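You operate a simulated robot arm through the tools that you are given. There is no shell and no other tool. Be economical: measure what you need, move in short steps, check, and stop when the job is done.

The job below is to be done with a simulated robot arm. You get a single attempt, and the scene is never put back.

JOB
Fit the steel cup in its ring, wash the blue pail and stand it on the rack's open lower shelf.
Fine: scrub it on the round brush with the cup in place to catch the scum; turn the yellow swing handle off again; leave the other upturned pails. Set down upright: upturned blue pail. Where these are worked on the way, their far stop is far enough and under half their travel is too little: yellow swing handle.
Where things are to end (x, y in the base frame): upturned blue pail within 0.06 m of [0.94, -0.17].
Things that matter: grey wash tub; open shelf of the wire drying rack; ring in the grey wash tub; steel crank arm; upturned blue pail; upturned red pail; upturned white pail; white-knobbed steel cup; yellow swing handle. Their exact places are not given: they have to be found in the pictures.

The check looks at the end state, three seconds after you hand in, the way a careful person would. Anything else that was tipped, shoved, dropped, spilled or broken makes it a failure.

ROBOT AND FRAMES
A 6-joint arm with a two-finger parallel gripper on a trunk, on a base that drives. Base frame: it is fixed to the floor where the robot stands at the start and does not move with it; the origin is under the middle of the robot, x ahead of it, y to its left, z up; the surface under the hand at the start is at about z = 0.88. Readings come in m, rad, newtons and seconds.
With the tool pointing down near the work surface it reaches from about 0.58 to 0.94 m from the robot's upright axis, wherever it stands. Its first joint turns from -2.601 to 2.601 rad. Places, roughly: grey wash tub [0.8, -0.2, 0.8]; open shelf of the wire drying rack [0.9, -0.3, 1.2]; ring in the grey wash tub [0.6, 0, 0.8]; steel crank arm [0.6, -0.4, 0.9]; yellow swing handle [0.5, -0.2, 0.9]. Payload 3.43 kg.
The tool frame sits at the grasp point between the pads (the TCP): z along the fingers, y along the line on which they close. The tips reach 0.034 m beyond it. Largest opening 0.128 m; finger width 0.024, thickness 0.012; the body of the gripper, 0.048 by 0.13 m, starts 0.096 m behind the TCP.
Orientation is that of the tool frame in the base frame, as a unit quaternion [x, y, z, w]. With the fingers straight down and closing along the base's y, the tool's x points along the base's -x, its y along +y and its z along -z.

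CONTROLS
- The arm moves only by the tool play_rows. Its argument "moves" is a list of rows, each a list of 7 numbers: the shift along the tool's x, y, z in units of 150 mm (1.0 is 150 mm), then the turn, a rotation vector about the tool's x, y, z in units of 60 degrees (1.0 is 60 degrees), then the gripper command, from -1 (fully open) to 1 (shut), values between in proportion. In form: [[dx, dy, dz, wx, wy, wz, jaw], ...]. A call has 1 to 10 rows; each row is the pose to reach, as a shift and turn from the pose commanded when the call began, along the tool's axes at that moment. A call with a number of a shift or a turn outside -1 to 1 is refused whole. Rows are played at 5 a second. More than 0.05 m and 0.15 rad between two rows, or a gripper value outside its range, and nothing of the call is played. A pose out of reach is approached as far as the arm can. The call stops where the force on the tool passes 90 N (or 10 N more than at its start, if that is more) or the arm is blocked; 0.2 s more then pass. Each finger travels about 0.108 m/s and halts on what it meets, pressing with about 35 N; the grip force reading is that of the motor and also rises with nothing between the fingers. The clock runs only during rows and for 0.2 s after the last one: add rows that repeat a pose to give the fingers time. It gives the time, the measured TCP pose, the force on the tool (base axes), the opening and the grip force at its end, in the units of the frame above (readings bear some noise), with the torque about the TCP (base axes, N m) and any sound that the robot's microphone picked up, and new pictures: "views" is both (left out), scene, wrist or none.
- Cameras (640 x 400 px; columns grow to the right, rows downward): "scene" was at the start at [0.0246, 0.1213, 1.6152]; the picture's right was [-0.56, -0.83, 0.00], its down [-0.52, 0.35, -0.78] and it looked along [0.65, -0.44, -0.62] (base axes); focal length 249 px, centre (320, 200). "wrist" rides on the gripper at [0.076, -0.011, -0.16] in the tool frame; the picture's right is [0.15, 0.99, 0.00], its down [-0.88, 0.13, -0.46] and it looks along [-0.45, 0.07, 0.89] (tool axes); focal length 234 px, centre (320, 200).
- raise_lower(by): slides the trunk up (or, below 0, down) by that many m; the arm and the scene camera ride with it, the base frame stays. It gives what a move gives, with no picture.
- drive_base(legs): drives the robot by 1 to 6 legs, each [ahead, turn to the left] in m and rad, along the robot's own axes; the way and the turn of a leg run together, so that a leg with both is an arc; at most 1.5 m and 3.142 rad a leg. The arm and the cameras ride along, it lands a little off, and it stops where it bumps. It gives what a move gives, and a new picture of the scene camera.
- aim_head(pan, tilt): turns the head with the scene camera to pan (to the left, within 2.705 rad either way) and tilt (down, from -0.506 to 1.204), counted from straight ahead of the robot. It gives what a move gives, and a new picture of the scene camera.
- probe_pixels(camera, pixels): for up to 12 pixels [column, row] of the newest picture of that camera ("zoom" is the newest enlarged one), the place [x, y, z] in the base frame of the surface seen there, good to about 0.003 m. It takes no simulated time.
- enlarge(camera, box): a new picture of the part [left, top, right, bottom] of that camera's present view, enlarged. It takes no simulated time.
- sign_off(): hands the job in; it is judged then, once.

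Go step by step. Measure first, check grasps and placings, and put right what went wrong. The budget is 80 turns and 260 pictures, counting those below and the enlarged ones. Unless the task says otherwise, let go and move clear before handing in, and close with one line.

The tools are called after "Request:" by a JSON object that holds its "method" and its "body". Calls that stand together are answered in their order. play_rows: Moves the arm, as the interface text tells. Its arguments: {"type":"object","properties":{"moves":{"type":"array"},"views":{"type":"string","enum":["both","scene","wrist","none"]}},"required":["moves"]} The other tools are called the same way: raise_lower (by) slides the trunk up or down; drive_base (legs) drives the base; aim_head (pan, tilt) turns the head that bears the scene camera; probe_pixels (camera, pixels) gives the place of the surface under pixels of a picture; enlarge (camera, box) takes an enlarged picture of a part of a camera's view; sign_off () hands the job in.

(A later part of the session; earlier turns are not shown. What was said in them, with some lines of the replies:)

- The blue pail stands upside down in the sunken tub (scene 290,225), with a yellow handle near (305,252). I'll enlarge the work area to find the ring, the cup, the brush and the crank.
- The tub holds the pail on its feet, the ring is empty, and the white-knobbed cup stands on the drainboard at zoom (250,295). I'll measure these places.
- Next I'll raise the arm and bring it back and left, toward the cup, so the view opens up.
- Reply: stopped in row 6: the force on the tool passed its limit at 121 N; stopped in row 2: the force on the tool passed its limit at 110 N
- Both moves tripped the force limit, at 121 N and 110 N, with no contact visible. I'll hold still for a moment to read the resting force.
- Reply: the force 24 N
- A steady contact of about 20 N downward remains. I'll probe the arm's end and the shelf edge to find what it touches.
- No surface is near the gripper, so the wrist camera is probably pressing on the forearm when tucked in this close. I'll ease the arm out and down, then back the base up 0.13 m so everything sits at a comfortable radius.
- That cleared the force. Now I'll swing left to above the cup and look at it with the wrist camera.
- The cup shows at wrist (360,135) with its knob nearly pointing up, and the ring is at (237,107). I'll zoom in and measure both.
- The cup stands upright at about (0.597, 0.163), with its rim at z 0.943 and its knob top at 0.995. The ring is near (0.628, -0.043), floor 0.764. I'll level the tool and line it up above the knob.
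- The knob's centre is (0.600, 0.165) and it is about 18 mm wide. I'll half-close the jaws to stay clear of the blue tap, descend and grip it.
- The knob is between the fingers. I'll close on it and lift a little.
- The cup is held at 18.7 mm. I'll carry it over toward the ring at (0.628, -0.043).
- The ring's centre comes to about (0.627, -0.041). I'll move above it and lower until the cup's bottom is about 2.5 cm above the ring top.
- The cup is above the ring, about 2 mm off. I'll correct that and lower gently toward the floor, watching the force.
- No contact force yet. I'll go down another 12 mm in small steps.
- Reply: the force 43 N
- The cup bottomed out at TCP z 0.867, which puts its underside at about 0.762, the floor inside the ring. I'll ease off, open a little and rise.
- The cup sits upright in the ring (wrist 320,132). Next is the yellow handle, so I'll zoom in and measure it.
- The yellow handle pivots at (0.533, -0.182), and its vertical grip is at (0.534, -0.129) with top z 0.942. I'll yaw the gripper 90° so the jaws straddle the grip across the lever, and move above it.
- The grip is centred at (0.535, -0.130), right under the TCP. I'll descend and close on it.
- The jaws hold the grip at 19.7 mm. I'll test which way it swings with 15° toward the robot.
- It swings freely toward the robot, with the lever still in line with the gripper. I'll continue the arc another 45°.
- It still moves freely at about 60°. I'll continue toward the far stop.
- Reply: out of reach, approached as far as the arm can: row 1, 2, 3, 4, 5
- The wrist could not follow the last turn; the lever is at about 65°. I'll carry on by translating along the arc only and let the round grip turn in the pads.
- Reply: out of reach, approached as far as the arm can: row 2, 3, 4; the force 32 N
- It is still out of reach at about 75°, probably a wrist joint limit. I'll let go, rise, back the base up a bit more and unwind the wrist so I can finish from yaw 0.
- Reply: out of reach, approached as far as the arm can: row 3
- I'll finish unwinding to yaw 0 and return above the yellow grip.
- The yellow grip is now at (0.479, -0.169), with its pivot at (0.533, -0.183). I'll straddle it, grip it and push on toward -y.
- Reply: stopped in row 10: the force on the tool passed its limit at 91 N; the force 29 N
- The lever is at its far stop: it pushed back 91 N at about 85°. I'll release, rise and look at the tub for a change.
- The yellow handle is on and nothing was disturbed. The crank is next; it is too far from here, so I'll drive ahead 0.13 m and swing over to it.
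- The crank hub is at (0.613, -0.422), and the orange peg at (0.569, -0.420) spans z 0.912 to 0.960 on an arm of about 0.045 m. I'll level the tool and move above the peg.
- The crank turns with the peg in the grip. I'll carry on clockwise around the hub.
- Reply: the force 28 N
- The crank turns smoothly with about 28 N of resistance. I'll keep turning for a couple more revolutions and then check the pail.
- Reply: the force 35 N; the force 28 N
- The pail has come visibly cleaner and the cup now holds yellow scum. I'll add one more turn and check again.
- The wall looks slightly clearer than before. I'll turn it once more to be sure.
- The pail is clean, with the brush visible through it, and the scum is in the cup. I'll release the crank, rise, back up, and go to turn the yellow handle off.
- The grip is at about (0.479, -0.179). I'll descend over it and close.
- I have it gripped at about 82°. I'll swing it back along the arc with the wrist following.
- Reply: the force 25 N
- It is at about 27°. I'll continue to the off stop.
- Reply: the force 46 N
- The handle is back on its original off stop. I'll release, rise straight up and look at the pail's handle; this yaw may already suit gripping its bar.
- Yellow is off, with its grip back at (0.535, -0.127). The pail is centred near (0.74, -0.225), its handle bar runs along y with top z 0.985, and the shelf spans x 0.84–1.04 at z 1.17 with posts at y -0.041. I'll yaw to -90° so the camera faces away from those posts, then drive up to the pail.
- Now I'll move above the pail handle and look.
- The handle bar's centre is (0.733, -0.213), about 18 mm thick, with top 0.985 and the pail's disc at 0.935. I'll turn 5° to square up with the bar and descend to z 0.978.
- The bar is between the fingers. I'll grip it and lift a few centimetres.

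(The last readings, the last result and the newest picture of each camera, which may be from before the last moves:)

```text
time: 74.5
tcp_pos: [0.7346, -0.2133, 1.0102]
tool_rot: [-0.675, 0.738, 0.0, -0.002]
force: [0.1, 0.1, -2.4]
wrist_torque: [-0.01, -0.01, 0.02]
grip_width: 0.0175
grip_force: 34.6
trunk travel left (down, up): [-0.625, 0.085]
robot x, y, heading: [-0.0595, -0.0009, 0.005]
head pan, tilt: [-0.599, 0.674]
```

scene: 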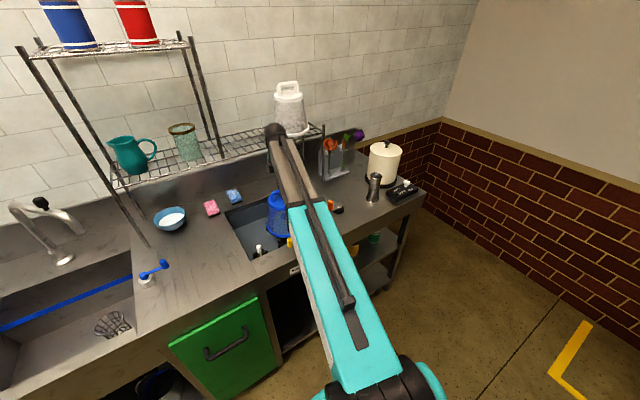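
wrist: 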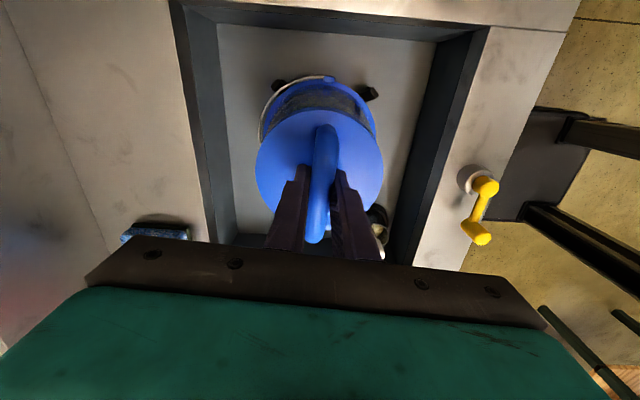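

The pail is held at about 2.4 N. I'll lift it clear of the brush, draw back from the shelf's front edge, then keep rising.

Request:
{"method": "play_rows", "body": {"moves": [[0, 0, -0.15, 0, 0, 0, 1], [0, 0, -0.35, 0, 0, 0, 1], [0, 0, -0.6, 0, 0, 0, 1], [0, 0, -0.85, 0, 0, 0, 1], [0, 0, -1, 0, 0, 0, 1], [0.015, 0.18, -1, 0, 0, 0, 1], [0.03, 0.36, -1, 0, 0, 0, 1], [0.046, 0.531, -1, 0, 0, 0, 1], [0.046, 0.531, -1, 0, 0, 0, 1]], "views": "both"}}

Request:
{"method": "enlarge", "body": {"camera": "scene", "box": [130, 50, 370, 250]}}

```text
time: 76.5
tcp_pos: [0.6539, -0.2143, 1.158]
tool_rot: [-0.674, 0.739, -0.001, 0.001]
force: [-0.1, 0.1, -1.6]
wrist_torque: [-0.01, 0.01, -0.04]
grip_width: 0.0172
grip_force: 35.4
trunk travel left (down, up): [-0.625, 0.085]
robot x, y, heading: [-0.0603, 0.0008, 0.0]
head pan, tilt: [-0.599, 0.674]
```

scene: 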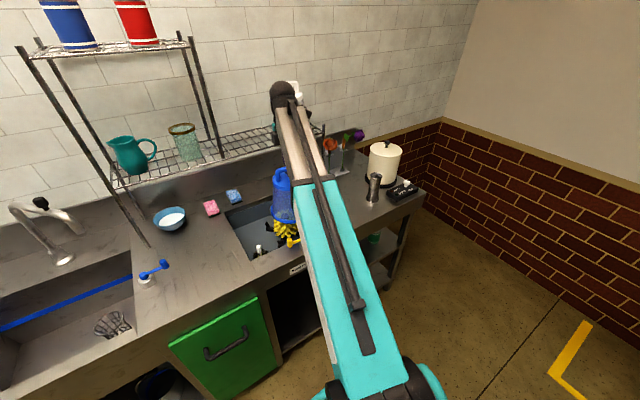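
wrist: 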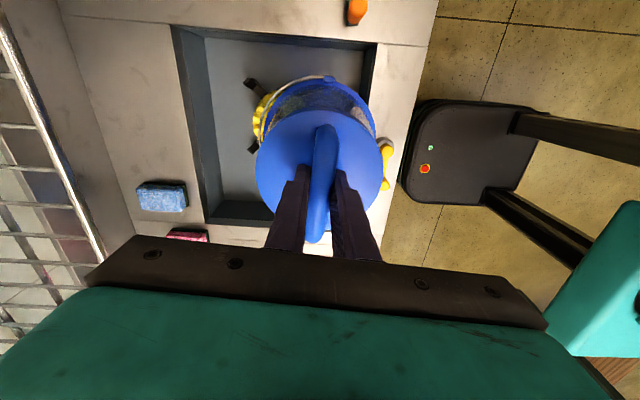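

```text
2.00 times, centred on (250, 150) of scene
```

zoom: 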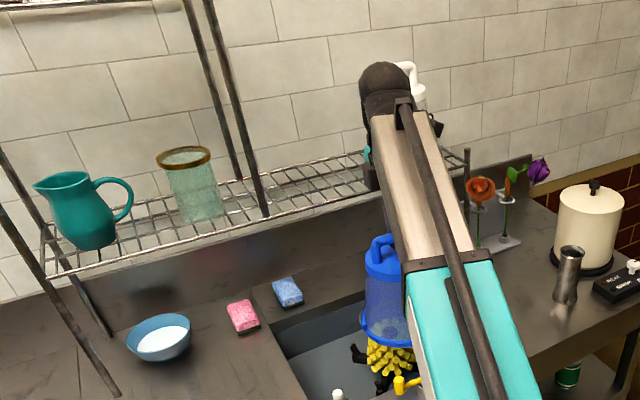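

The yellow brush is exposed and the pail hangs straight. I'll raise the trunk fully, then raise the arm.

Request:
{"method": "raise_lower", "body": {"by": 0.085}}

Request:
{"method": "play_rows", "body": {"moves": [[0, 0, -0.2, 0, 0, 0, 1], [0, 0, -0.4, 0, 0, 0, 1], [0, 0, -0.6, 0, 0, 0, 1], [0, 0, -0.8, 0, 0, 0, 1], [0, 0, -1, 0, 0, 0, 1], [0, 0, -1, 0, 0, 0, 1]], "views": "both"}}

```text
time: 77.8
tcp_pos: [0.6542, -0.2151, 1.2425]
tool_rot: [-0.674, 0.738, -0.001, -0.001]
force: [-0.4, -0.4, -2.1]
wrist_torque: [-0.02, 0.02, 0.02]
grip_width: 0.0175
grip_force: 35.1
trunk travel left (down, up): [-0.71, 0.0]
robot x, y, heading: [-0.0594, -0.0025, -0.001]
head pan, tilt: [-0.599, 0.674]
```

```text
time: 79.2
tcp_pos: [0.6718, -0.2189, 1.3574]
tool_rot: [-0.674, 0.738, -0.019, 0.01]
force: [-0.8, 0.2, -2.0]
wrist_torque: [0.0, -0.01, -0.02]
grip_width: 0.0173
grip_force: 35.3
out of reach, approached as far as the arm can: row 3, 4, 5, 6
trunk travel left (down, up): [-0.71, 0.0]
robot x, y, heading: [-0.0598, 0.0007, 0.001]
head pan, tilt: [-0.599, 0.674]
```

scene: 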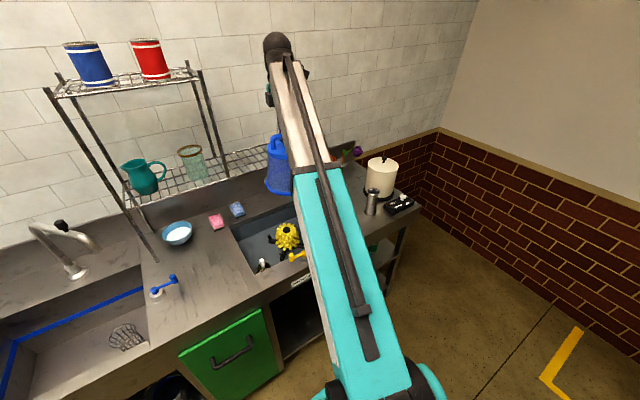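
wrist: 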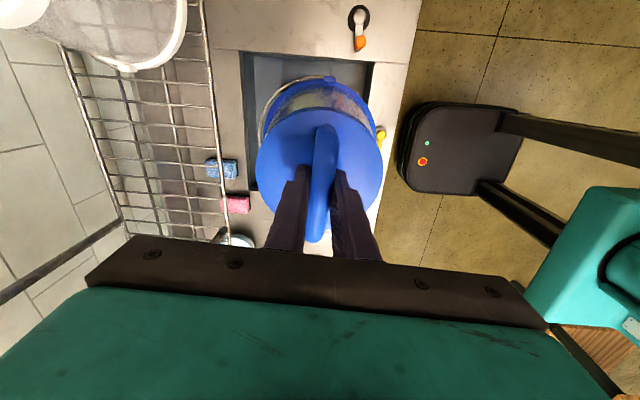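

The wrist can't go higher this close in; the arm needs a larger radius at that height. I'll check how far ahead the base can go before the counter.

Request:
{"method": "probe_pixels", "body": {"camera": "wrist", "pixels": [[404, 150], [415, 110], [400, 180], [400, 60], [412, 40], [355, 110], [440, 104], [270, 110], [320, 180], [320, 240], [180, 45], [205, 100]]}}

Request:
{"method": "probe_pixels", "body": {"camera": "scene", "pixels": [[286, 236], [278, 232], [278, 190], [278, 145], [276, 135]]}}

Request:
{"method": "enlarge", "body": {"camera": "scene", "box": [230, 100, 330, 280]}}

```text
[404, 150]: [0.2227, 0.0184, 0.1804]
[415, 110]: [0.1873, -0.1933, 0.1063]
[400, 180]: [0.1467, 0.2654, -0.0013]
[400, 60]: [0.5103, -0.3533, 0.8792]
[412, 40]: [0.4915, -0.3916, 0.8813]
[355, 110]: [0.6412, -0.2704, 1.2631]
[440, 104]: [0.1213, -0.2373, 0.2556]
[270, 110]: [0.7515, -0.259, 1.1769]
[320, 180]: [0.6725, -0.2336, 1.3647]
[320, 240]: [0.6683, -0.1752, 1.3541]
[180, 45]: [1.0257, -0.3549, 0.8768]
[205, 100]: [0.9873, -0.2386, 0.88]
```

```text
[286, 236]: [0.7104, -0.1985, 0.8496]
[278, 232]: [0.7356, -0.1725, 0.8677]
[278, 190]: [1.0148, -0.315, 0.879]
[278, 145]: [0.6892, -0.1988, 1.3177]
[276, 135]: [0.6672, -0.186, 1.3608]
```

```text
2.22 times, centred on (280, 190) of scene
```

zoom: 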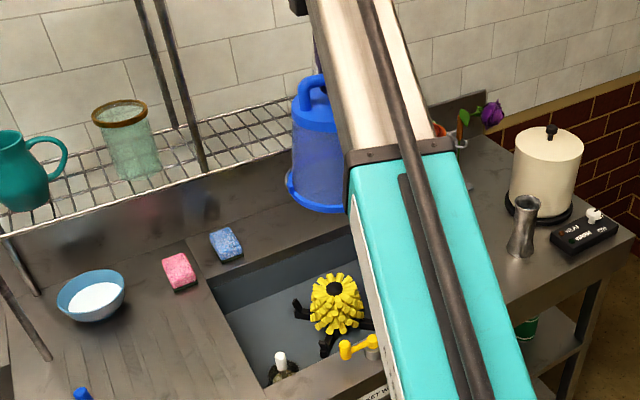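

The base front is at x 0.22, so there is room up to about 0.45. I'll back up 0.1 m, extend the arm outward at height, and see what z it reaches.

Request:
{"method": "drive_base", "body": {"legs": [[-0.1, 0]]}}

Request:
{"method": "play_rows", "body": {"moves": [[0, -0.2, 0, 0, 0, 0, 1], [0, -0.4, 0, 0, 0, 0, 1], [0, -0.6, 0, 0, 0, 0, 1], [0, -0.75, 0, 0, 0, 0, 1], [0, -0.75, 0, 0, 0, 0, 1]], "views": "scene"}}

```text
time: 80.4
tcp_pos: [0.5675, -0.2206, 1.3609]
tool_rot: [-0.673, 0.739, -0.02, 0.01]
force: [-1.5, -0.5, -1.6]
wrist_torque: [-0.01, -0.06, 0.0]
grip_width: 0.0172
grip_force: 35.3
trunk travel left (down, up): [-0.71, 0.0]
robot x, y, heading: [-0.1621, 0.0003, 0.0]
head pan, tilt: [-0.599, 0.674]
```

scene: 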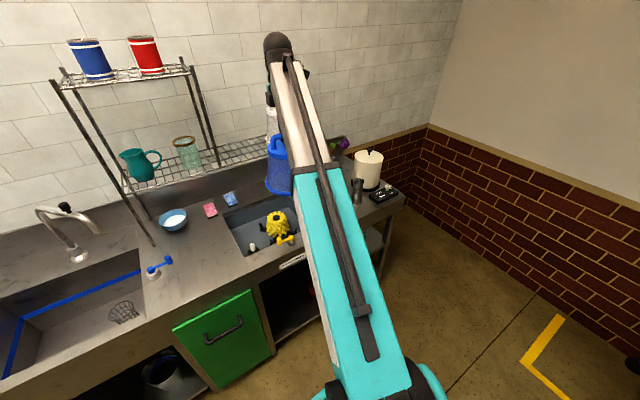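

```text
time: 81.6
tcp_pos: [0.6808, -0.2316, 1.3593]
tool_rot: [-0.673, 0.739, -0.019, 0.01]
force: [0.0, 0.7, -2.8]
wrist_torque: [0.02, 0.03, -0.01]
grip_width: 0.0173
grip_force: 34.9
trunk travel left (down, up): [-0.71, 0.0]
robot x, y, heading: [-0.1591, -0.0004, 0.001]
head pan, tilt: [-0.599, 0.674]
```

scene: 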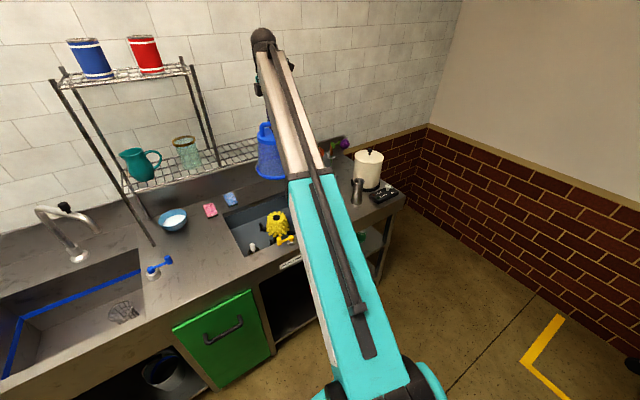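

At this radius there is room. I'll level the tool, shift to y -0.17 and rise to about 1.40.

Request:
{"method": "play_rows", "body": {"moves": [[-0.1, -0.03, -0.07, -0.01, -0.003, 0, 1], [-0.2, -0.05, -0.14, -0.02, -0.006, 0, 1], [-0.3, -0.08, -0.21, -0.03, -0.009, 0, 1], [-0.41, -0.098, -0.28, -0.039, -0.0105, 0, 1], [-0.41, -0.098, -0.28, -0.039, -0.0105, 0, 1]], "views": "scene"}}

```text
time: 82.8
tcp_pos: [0.6802, -0.1628, 1.3866]
tool_rot: [-0.674, 0.739, -0.009, 0.007]
force: [0.1, 0.1, -2.5]
wrist_torque: [0.0, 0.01, 0.03]
grip_width: 0.0171
grip_force: 34.7
out of reach, approached as far as the arm can: row 1, 2, 3, 4, 5
trunk travel left (down, up): [-0.71, 0.0]
robot x, y, heading: [-0.1586, -0.003, -0.001]
head pan, tilt: [-0.599, 0.674]
```

scene: 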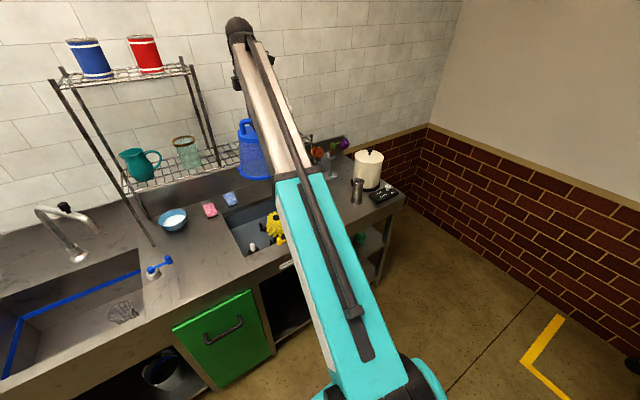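

The arm is flagged as out of reach again, at z 1.387 with about 1.3° of tilt left. I'll probe the arm links to see whether it's the reach or the wrist bend that limits it.

Request:
{"method": "probe_pixels", "body": {"camera": "scene", "pixels": [[240, 30], [247, 45], [262, 80], [285, 150], [297, 178], [310, 230], [345, 330], [360, 385], [400, 380], [250, 125], [247, 175], [236, 80]]}}

Request:
{"method": "enlarge", "body": {"camera": "scene", "box": [180, 10, 320, 200]}}

```text
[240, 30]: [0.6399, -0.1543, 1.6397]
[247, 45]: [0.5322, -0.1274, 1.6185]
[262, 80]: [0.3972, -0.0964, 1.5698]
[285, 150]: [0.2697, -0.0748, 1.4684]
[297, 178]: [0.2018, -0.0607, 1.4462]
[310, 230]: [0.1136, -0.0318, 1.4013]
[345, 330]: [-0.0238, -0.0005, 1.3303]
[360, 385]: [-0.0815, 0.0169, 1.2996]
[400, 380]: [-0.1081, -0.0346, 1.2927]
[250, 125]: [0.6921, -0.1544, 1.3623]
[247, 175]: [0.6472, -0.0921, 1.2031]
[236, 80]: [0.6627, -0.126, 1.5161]
```

```text
2.11 times, centred on (250, 105) of scene
```

zoom: 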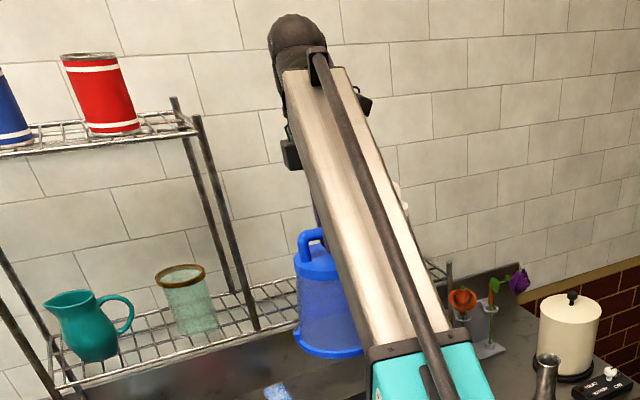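

The boom is telescopic and its steep angle limits the wrist; z 1.387 may already clear the shelf. I'll measure the pail's bottom edge against the shelf top.

Request:
{"method": "probe_pixels", "body": {"camera": "zoom", "pixels": [[300, 345], [315, 353], [330, 357], [345, 357], [310, 352], [320, 357], [285, 318], [265, 318], [200, 340], [282, 298], [430, 270], [265, 300]]}}

Request:
{"method": "play_rows", "body": {"moves": [[0, 0, 0, 0, 0, 0, 1]], "views": "wrist"}}

```text
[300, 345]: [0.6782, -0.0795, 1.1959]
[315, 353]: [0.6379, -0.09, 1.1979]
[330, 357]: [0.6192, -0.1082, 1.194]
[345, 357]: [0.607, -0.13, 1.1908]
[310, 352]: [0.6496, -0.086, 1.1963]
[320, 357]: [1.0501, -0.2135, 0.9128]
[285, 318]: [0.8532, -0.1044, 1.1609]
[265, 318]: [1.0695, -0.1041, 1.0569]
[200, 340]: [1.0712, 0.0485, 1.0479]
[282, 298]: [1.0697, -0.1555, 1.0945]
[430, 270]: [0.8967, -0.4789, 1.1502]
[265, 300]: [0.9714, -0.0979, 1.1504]
```

```text
time: 83.2
tcp_pos: [0.6795, -0.1619, 1.3863]
tool_rot: [-0.674, 0.739, -0.008, 0.007]
force: [0.3, -0.5, -2.2]
wrist_torque: [-0.02, 0.0, -0.04]
grip_width: 0.0172
grip_force: 35.0
trunk travel left (down, up): [-0.71, 0.0]
robot x, y, heading: [-0.1613, 0.0014, 0.001]
head pan, tilt: [-0.599, 0.674]
```

wrist: 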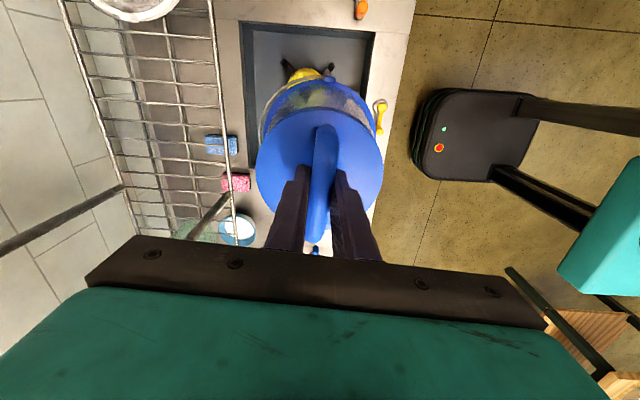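

Request:
{"method": "probe_pixels", "body": {"camera": "wrist", "pixels": [[220, 80], [213, 30], [228, 150], [90, 90], [102, 130], [150, 95], [170, 12], [135, 18], [110, 8], [236, 195], [122, 185], [175, 90]]}}

```text
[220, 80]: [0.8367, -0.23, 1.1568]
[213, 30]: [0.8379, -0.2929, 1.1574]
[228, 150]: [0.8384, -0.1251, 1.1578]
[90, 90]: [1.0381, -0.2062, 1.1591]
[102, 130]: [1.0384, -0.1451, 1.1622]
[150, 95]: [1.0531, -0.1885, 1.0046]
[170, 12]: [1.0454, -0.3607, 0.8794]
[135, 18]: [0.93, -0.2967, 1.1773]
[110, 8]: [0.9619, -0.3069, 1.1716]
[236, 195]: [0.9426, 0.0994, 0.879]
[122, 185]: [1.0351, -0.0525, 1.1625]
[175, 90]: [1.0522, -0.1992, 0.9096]
```

The shelf top is at z 1.16 and the pail's bottom at 1.19. The free span runs from the posts (y -0.053) to the white pail (y -0.297). I'll set y to about -0.172 and drive most of the way forward.

Request:
{"method": "play_rows", "body": {"moves": [[0.03, 0, 0, 0, 0, 0, 1], [0.067, 0, 0, 0, 0, 0, 1], [0.067, 0, 0, 0, 0, 0, 1]], "views": "none"}}

Request:
{"method": "drive_base", "body": {"legs": [[0.1, 0]]}}

```text
time: 84.0
tcp_pos: [0.6786, -0.1723, 1.38]
tool_rot: [-0.673, 0.739, -0.005, 0.003]
force: [0.0, -1.9, -2.0]
wrist_torque: [-0.02, -0.01, 0.0]
grip_width: 0.0171
grip_force: 34.5
out of reach, approached as far as the arm can: row 1, 2, 3
trunk travel left (down, up): [-0.71, 0.0]
robot x, y, heading: [-0.1619, 0.0007, 0.002]
head pan, tilt: [-0.599, 0.674]
```

```text
time: 85.2
tcp_pos: [0.7805, -0.1722, 1.3776]
tool_rot: [-0.674, 0.739, -0.005, 0.003]
force: [0.3, 0.0, -2.9]
wrist_torque: [-0.03, 0.06, 0.04]
grip_width: 0.0172
grip_force: 35.3
trunk travel left (down, up): [-0.71, 0.0]
robot x, y, heading: [-0.0654, -0.0026, 0.001]
head pan, tilt: [-0.599, 0.674]
```

scene: 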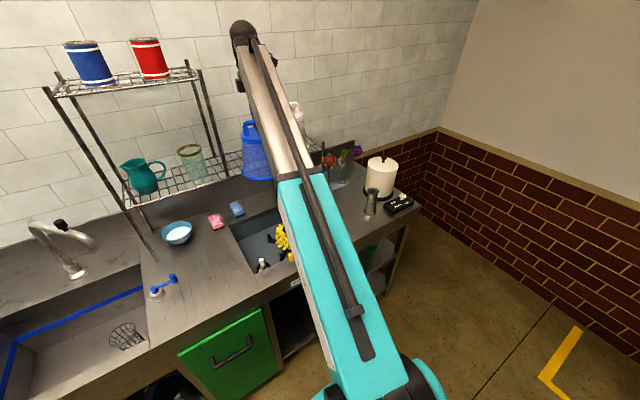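

It is over the shelf edge without contact. I'll continue forward.

Request:
{"method": "drive_base", "body": {"legs": [[0.15, 0]]}}

Request:
{"method": "play_rows", "body": {"moves": [[0, 0, 0, 0, 0, 0, 1]], "views": "wrist"}}

Request:
{"method": "enlarge", "body": {"camera": "scene", "box": [150, 0, 350, 220]}}

```text
time: 86.7
tcp_pos: [0.9297, -0.1739, 1.3792]
tool_rot: [-0.673, 0.739, -0.004, 0.003]
force: [0.8, 0.1, -2.8]
wrist_torque: [0.05, 0.02, 0.01]
grip_width: 0.0172
grip_force: 35.0
trunk travel left (down, up): [-0.71, 0.0]
robot x, y, heading: [0.089, -0.0009, 0.002]
head pan, tilt: [-0.599, 0.674]
```

scene: 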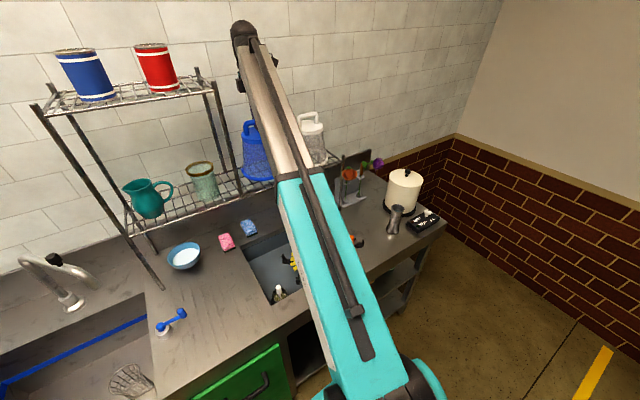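

```text
time: 87.1
tcp_pos: [0.9296, -0.1747, 1.3775]
tool_rot: [-0.672, 0.74, -0.005, 0.003]
force: [0.9, 0.6, -2.3]
wrist_torque: [0.05, 0.01, 0.01]
grip_width: 0.0172
grip_force: 35.3
trunk travel left (down, up): [-0.71, 0.0]
robot x, y, heading: [0.0853, 0.0035, -0.003]
head pan, tilt: [-0.599, 0.674]
```

wrist: 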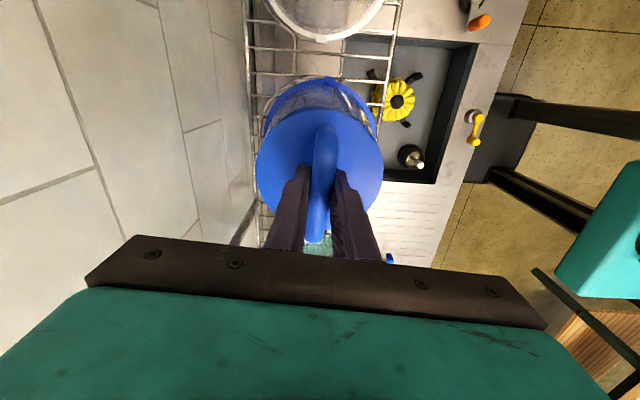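

```text
1.82 times, centred on (250, 110) of scene
```

zoom: 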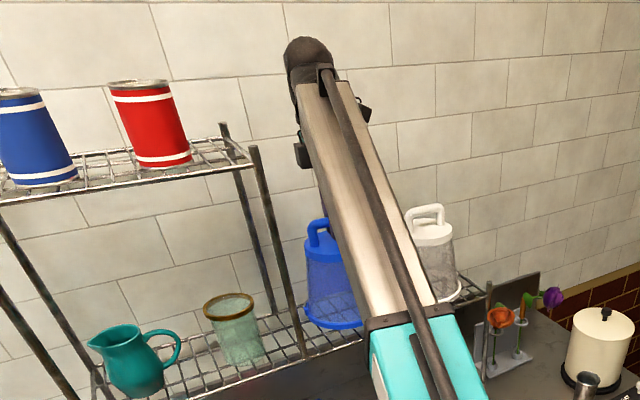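

The pail is over the shelf between the post and the white pail, at x 0.93. I'll nudge 1 cm further and lower gently until it touches.

Request:
{"method": "play_rows", "body": {"moves": [[0, -0.03, 0, 0, 0, 0, 1], [0, -0.06, 0.02, 0, 0, 0, 1], [0, -0.06, 0.05, 0, 0, 0, 1], [0, -0.06, 0.08, 0, 0, 0, 1], [0, -0.06, 0.11, 0, 0, 0, 1], [0, -0.06, 0.13, 0, 0, 0, 1], [0, -0.06, 0.13, 0, 0, 0, 1]], "views": "wrist"}}

```text
time: 88.7
tcp_pos: [0.937, -0.1748, 1.3605]
tool_rot: [-0.673, 0.74, -0.005, 0.003]
force: [0.9, 0.1, -3.2]
wrist_torque: [0.01, 0.02, 0.02]
grip_width: 0.0173
grip_force: 35.0
out of reach, approached as far as the arm can: row 1, 2, 3, 4
trunk travel left (down, up): [-0.71, 0.0]
robot x, y, heading: [0.0879, -0.0015, 0.0]
head pan, tilt: [-0.599, 0.674]
```

wrist: 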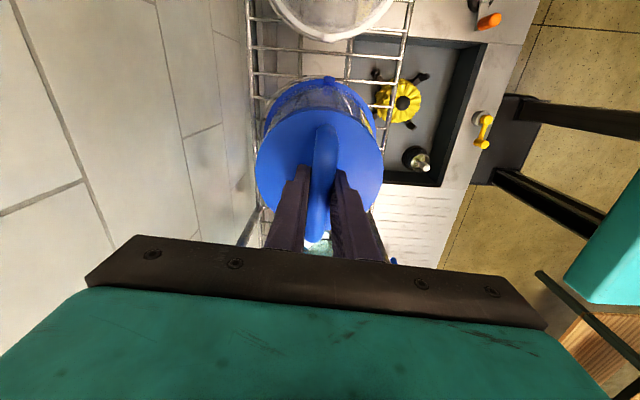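

No contact yet at 1.3605. I'll continue down slowly.

Request:
{"method": "play_rows", "body": {"moves": [[0, 0, 0.015, 0, 0, 0, 1], [0, 0, 0.03, 0, 0, 0, 1], [0, 0, 0.045, 0, 0, 0, 1], [0, 0, 0.06, 0, 0, 0, 1], [0, 0, 0.06, 0, 0, 0, 1]], "views": "none"}}

```text
time: 89.9
tcp_pos: [0.9364, -0.175, 1.3542]
tool_rot: [-0.672, 0.74, -0.007, 0.005]
force: [5.7, -1.9, 22.5]
wrist_torque: [-0.02, 0.03, -0.02]
grip_width: 0.0174
grip_force: 35.1
trunk travel left (down, up): [-0.71, 0.0]
robot x, y, heading: [0.0886, -0.0031, 0.005]
head pan, tilt: [-0.599, 0.674]
```

It touched down at TCP z 1.354 with 22 N. I'll ease off, open, and check that the pail stays upright before withdrawing.

Request:
{"method": "play_rows", "body": {"moves": [[0, 0, -0.015, 0, 0, 0, 1], [0, 0, -0.015, 0, 0, 0, 0.6], [0, 0, -0.015, 0, 0, 0, 0.2], [0, 0, -0.015, 0, 0, 0, 0.1], [0, 0, -0.015, 0, 0, 0, 0.1]], "views": "both"}}

Request:
{"method": "enlarge", "body": {"camera": "scene", "box": [200, 90, 340, 200]}}

Request:
{"method": "enlarge", "body": {"camera": "wrist", "box": [200, 50, 460, 270]}}

```text
time: 91.1
tcp_pos: [0.9372, -0.1766, 1.3527]
tool_rot: [-0.673, 0.74, -0.004, 0.004]
force: [-0.5, 0.4, -0.6]
wrist_torque: [0.0, -0.02, -0.01]
grip_width: 0.0576
grip_force: 0.0
trunk travel left (down, up): [-0.71, 0.0]
robot x, y, heading: [0.0901, 0.0018, 0.002]
head pan, tilt: [-0.599, 0.674]
```

scene: 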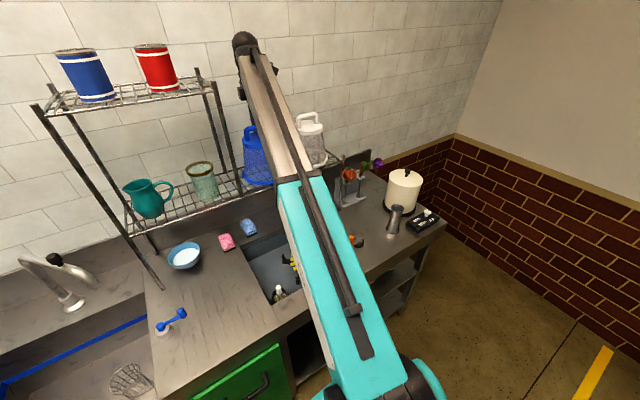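
wrist: 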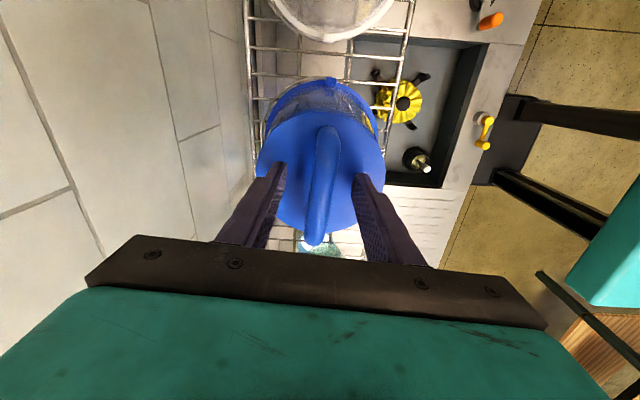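

```text
3.64 times, centred on (270, 145) of scene
```

zoom: 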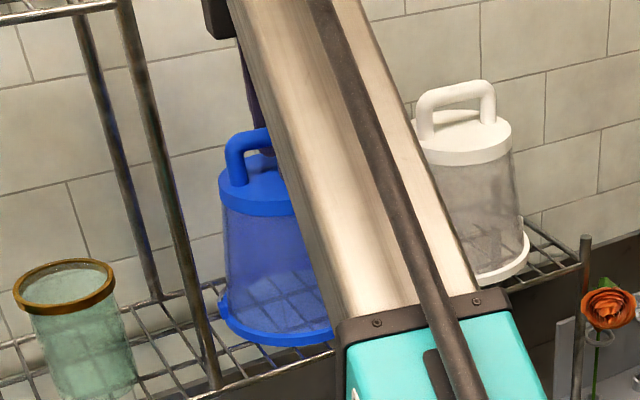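

```text
1.82 times, centred on (330, 160) of wrist
```

zoom: 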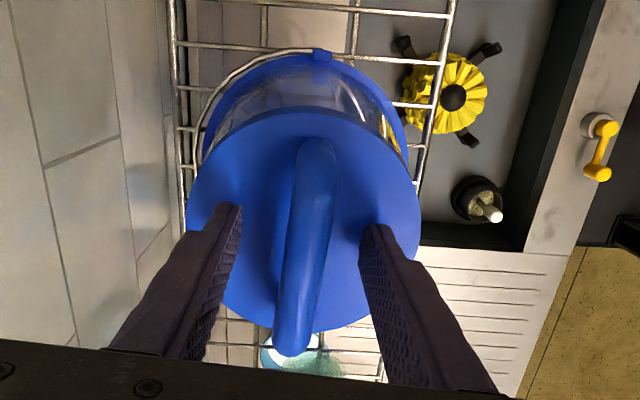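

The pail stands upright on the shelf. There is little headroom above the bar, so I'll rise 1 cm and slide the open fingers along the bar toward -y past its end.

Request:
{"method": "play_rows", "body": {"moves": [[0, 0, -0.06, 0, 0, 0, 0.1], [0.1, 0, -0.08, 0, 0, 0, 0.1], [0.2, 0, -0.08, 0, 0, 0, 0.1], [0.3, 0, -0.08, 0, 0, 0, 0.1], [0.4, 0, -0.08, 0, 0, 0, 0.1], [0.5, 0, -0.08, 0, 0, 0, 0.1], [0.5, 0, -0.08, 0, 0, 0, 0.1]], "views": "both"}}

Request:
{"method": "enlarge", "body": {"camera": "wrist", "box": [200, 50, 460, 270]}}

```text
time: 92.7
tcp_pos: [0.9197, -0.247, 1.3601]
tool_rot: [-0.673, 0.739, -0.006, 0.004]
force: [0.0, 0.2, -0.2]
wrist_torque: [-0.01, -0.01, 0.0]
grip_width: 0.0578
grip_force: 0.0
out of reach, approached as far as the arm can: row 2, 3, 4, 5, 6, 7
trunk travel left (down, up): [-0.71, 0.0]
robot x, y, heading: [0.0863, -0.0012, -0.002]
head pan, tilt: [-0.599, 0.674]
```

scene: 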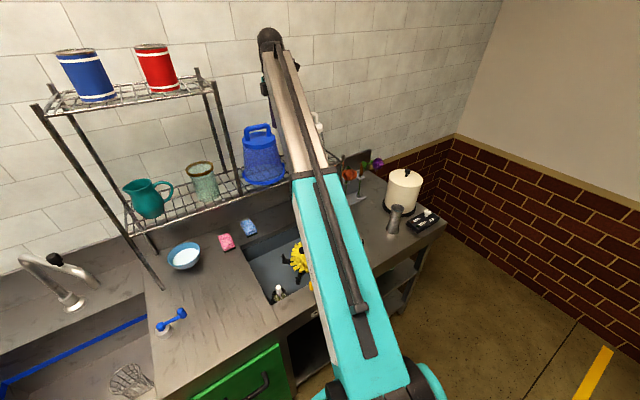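
wrist: 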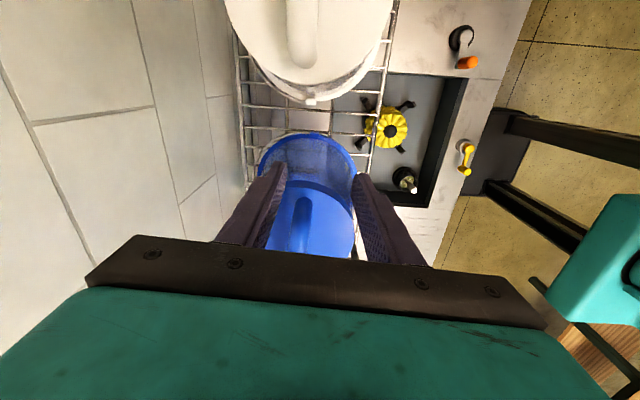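

```text
1.82 times, centred on (330, 160) of wrist
```

zoom: 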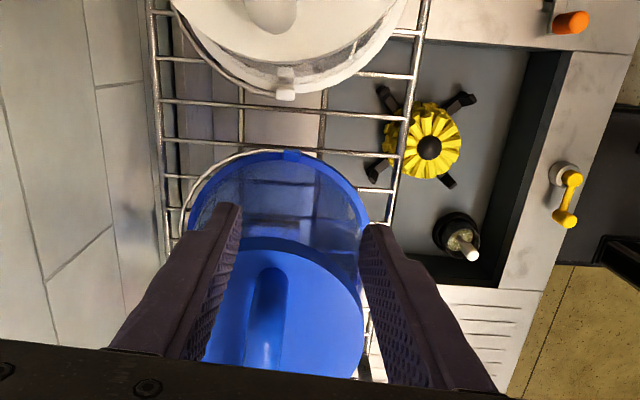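

Request:
{"method": "probe_pixels", "body": {"camera": "zoom", "pixels": [[275, 270], [265, 300], [250, 275], [285, 275], [285, 90], [225, 215], [375, 240], [345, 260], [290, 155]]}}

Request:
{"method": "probe_pixels", "body": {"camera": "scene", "pixels": [[257, 128], [247, 130], [268, 128], [262, 145], [245, 177], [280, 180], [262, 184]]}}

```text
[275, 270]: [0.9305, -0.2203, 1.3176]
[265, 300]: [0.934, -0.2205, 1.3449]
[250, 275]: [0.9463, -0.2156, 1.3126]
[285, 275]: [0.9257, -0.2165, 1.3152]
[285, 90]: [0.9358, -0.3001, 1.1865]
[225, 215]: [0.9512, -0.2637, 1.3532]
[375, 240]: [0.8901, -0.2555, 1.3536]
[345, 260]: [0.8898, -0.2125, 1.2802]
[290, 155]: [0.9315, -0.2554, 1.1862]
```

```text
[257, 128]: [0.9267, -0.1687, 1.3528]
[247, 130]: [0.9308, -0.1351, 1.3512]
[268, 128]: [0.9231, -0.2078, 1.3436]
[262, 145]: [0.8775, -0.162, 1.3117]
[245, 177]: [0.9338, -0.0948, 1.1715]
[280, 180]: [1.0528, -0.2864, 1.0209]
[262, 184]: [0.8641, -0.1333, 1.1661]
```

The handle's end face is at y -0.2205, and the finger's near edge is at about -0.235, so it is clear. I'll shift slightly more and withdraw straight back.

Request:
{"method": "play_rows", "body": {"moves": [[0.085, 0.046, 0, 0, 0, 0, 0.1], [0.1, 0.15, 0, 0, 0, 0, 0.1], [0.115, 0.3, 0, 0, 0, 0, 0.1], [0.14, 0.5, 0, 0, 0, 0, 0.1], [0.155, 0.7, 0, 0, 0, 0, 0.1], [0.174, 0.92, 0, 0, 0, 0, 0.1], [0.174, 0.92, 0, 0, 0, 0, 0.1]], "views": "both"}}

```text
time: 94.3
tcp_pos: [0.7879, -0.2601, 1.34]
tool_rot: [-0.673, 0.739, -0.013, 0.007]
force: [-0.3, 0.8, -0.3]
wrist_torque: [0.01, 0.05, 0.02]
grip_width: 0.0575
grip_force: 0.0
out of reach, approached as far as the arm can: row 5, 6, 7
trunk travel left (down, up): [-0.71, 0.0]
robot x, y, heading: [0.085, 0.0, 0.002]
head pan, tilt: [-0.599, 0.674]
```

scene: 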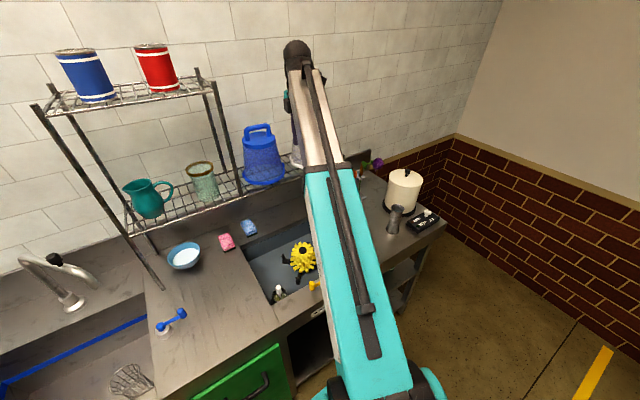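
wrist: 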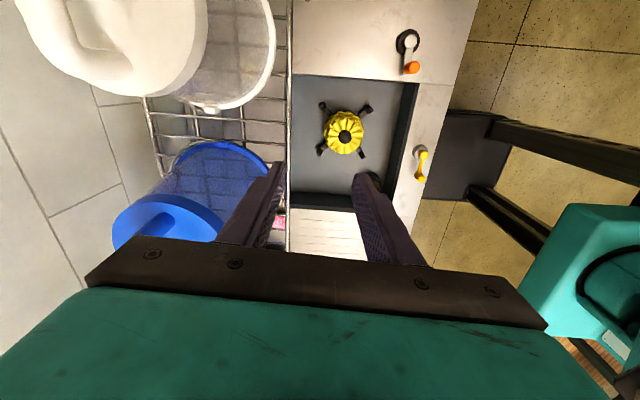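

I'm clear of the pail. I'll back the base away and take a final look at everything.

Request:
{"method": "drive_base", "body": {"legs": [[-0.2, 0]]}}

Request:
{"method": "enlarge", "body": {"camera": "scene", "box": [130, 80, 330, 205]}}

Request:
{"method": "enlarge", "body": {"camera": "scene", "box": [190, 180, 350, 280]}}

Request:
{"method": "enlarge", "body": {"camera": "wrist", "box": [100, 0, 500, 250]}}

```text
time: 96.0
tcp_pos: [0.5863, -0.2585, 1.3414]
tool_rot: [-0.675, 0.738, -0.013, 0.008]
force: [-0.6, 0.0, -0.1]
wrist_torque: [-0.02, 0.0, -0.01]
grip_width: 0.0578
grip_force: 0.2
trunk travel left (down, up): [-0.71, 0.0]
robot x, y, heading: [-0.1139, 0.0017, 0.007]
head pan, tilt: [-0.599, 0.674]
```

scene: 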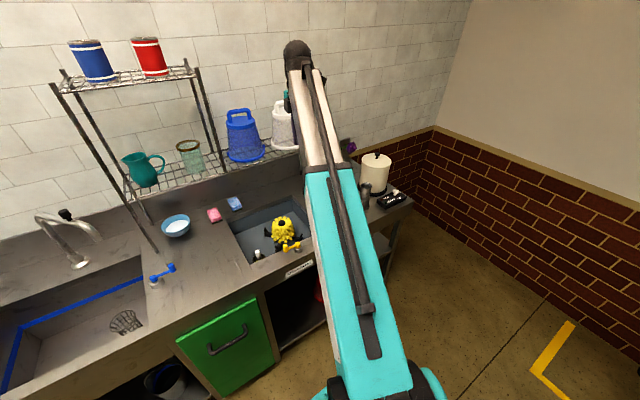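

```text
3.20 times, centred on (230, 142) of scene
```

zoom: 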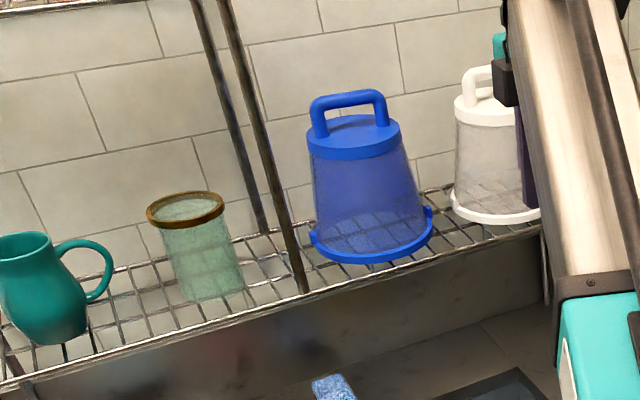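

```text
4.00 times, centred on (270, 230) of scene
```

zoom: 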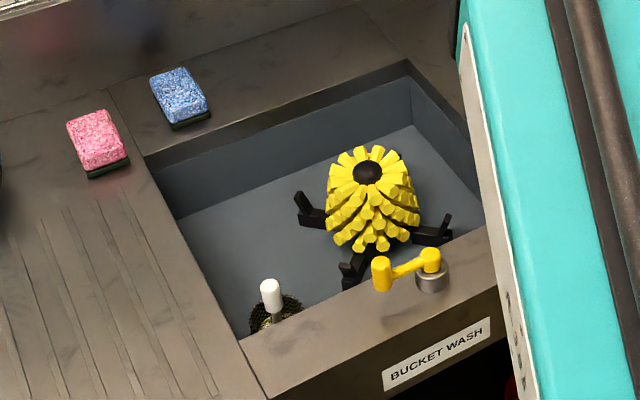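

```text
1.60 times, centred on (300, 125) of wrist
```

zoom: 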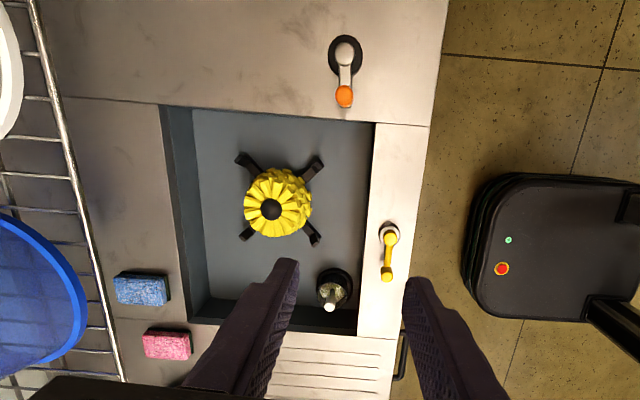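

The blue pail stands upright and clean on the lower shelf at about (0.937, -0.175). The cup is in its ring with the scum, the yellow handle is back at off, and nothing else has moved, so I'm handing in.

Request:
{"method": "sign_off", "body": {}}

```text
The job is handed in.
```

The blue pail is scrubbed clean and stands upright on the rack's lower shelf at about (0.937, -0.175), the cup is in its ring with the scum, the yellow handle is off, the other pails are untouched, and the job is handed in.
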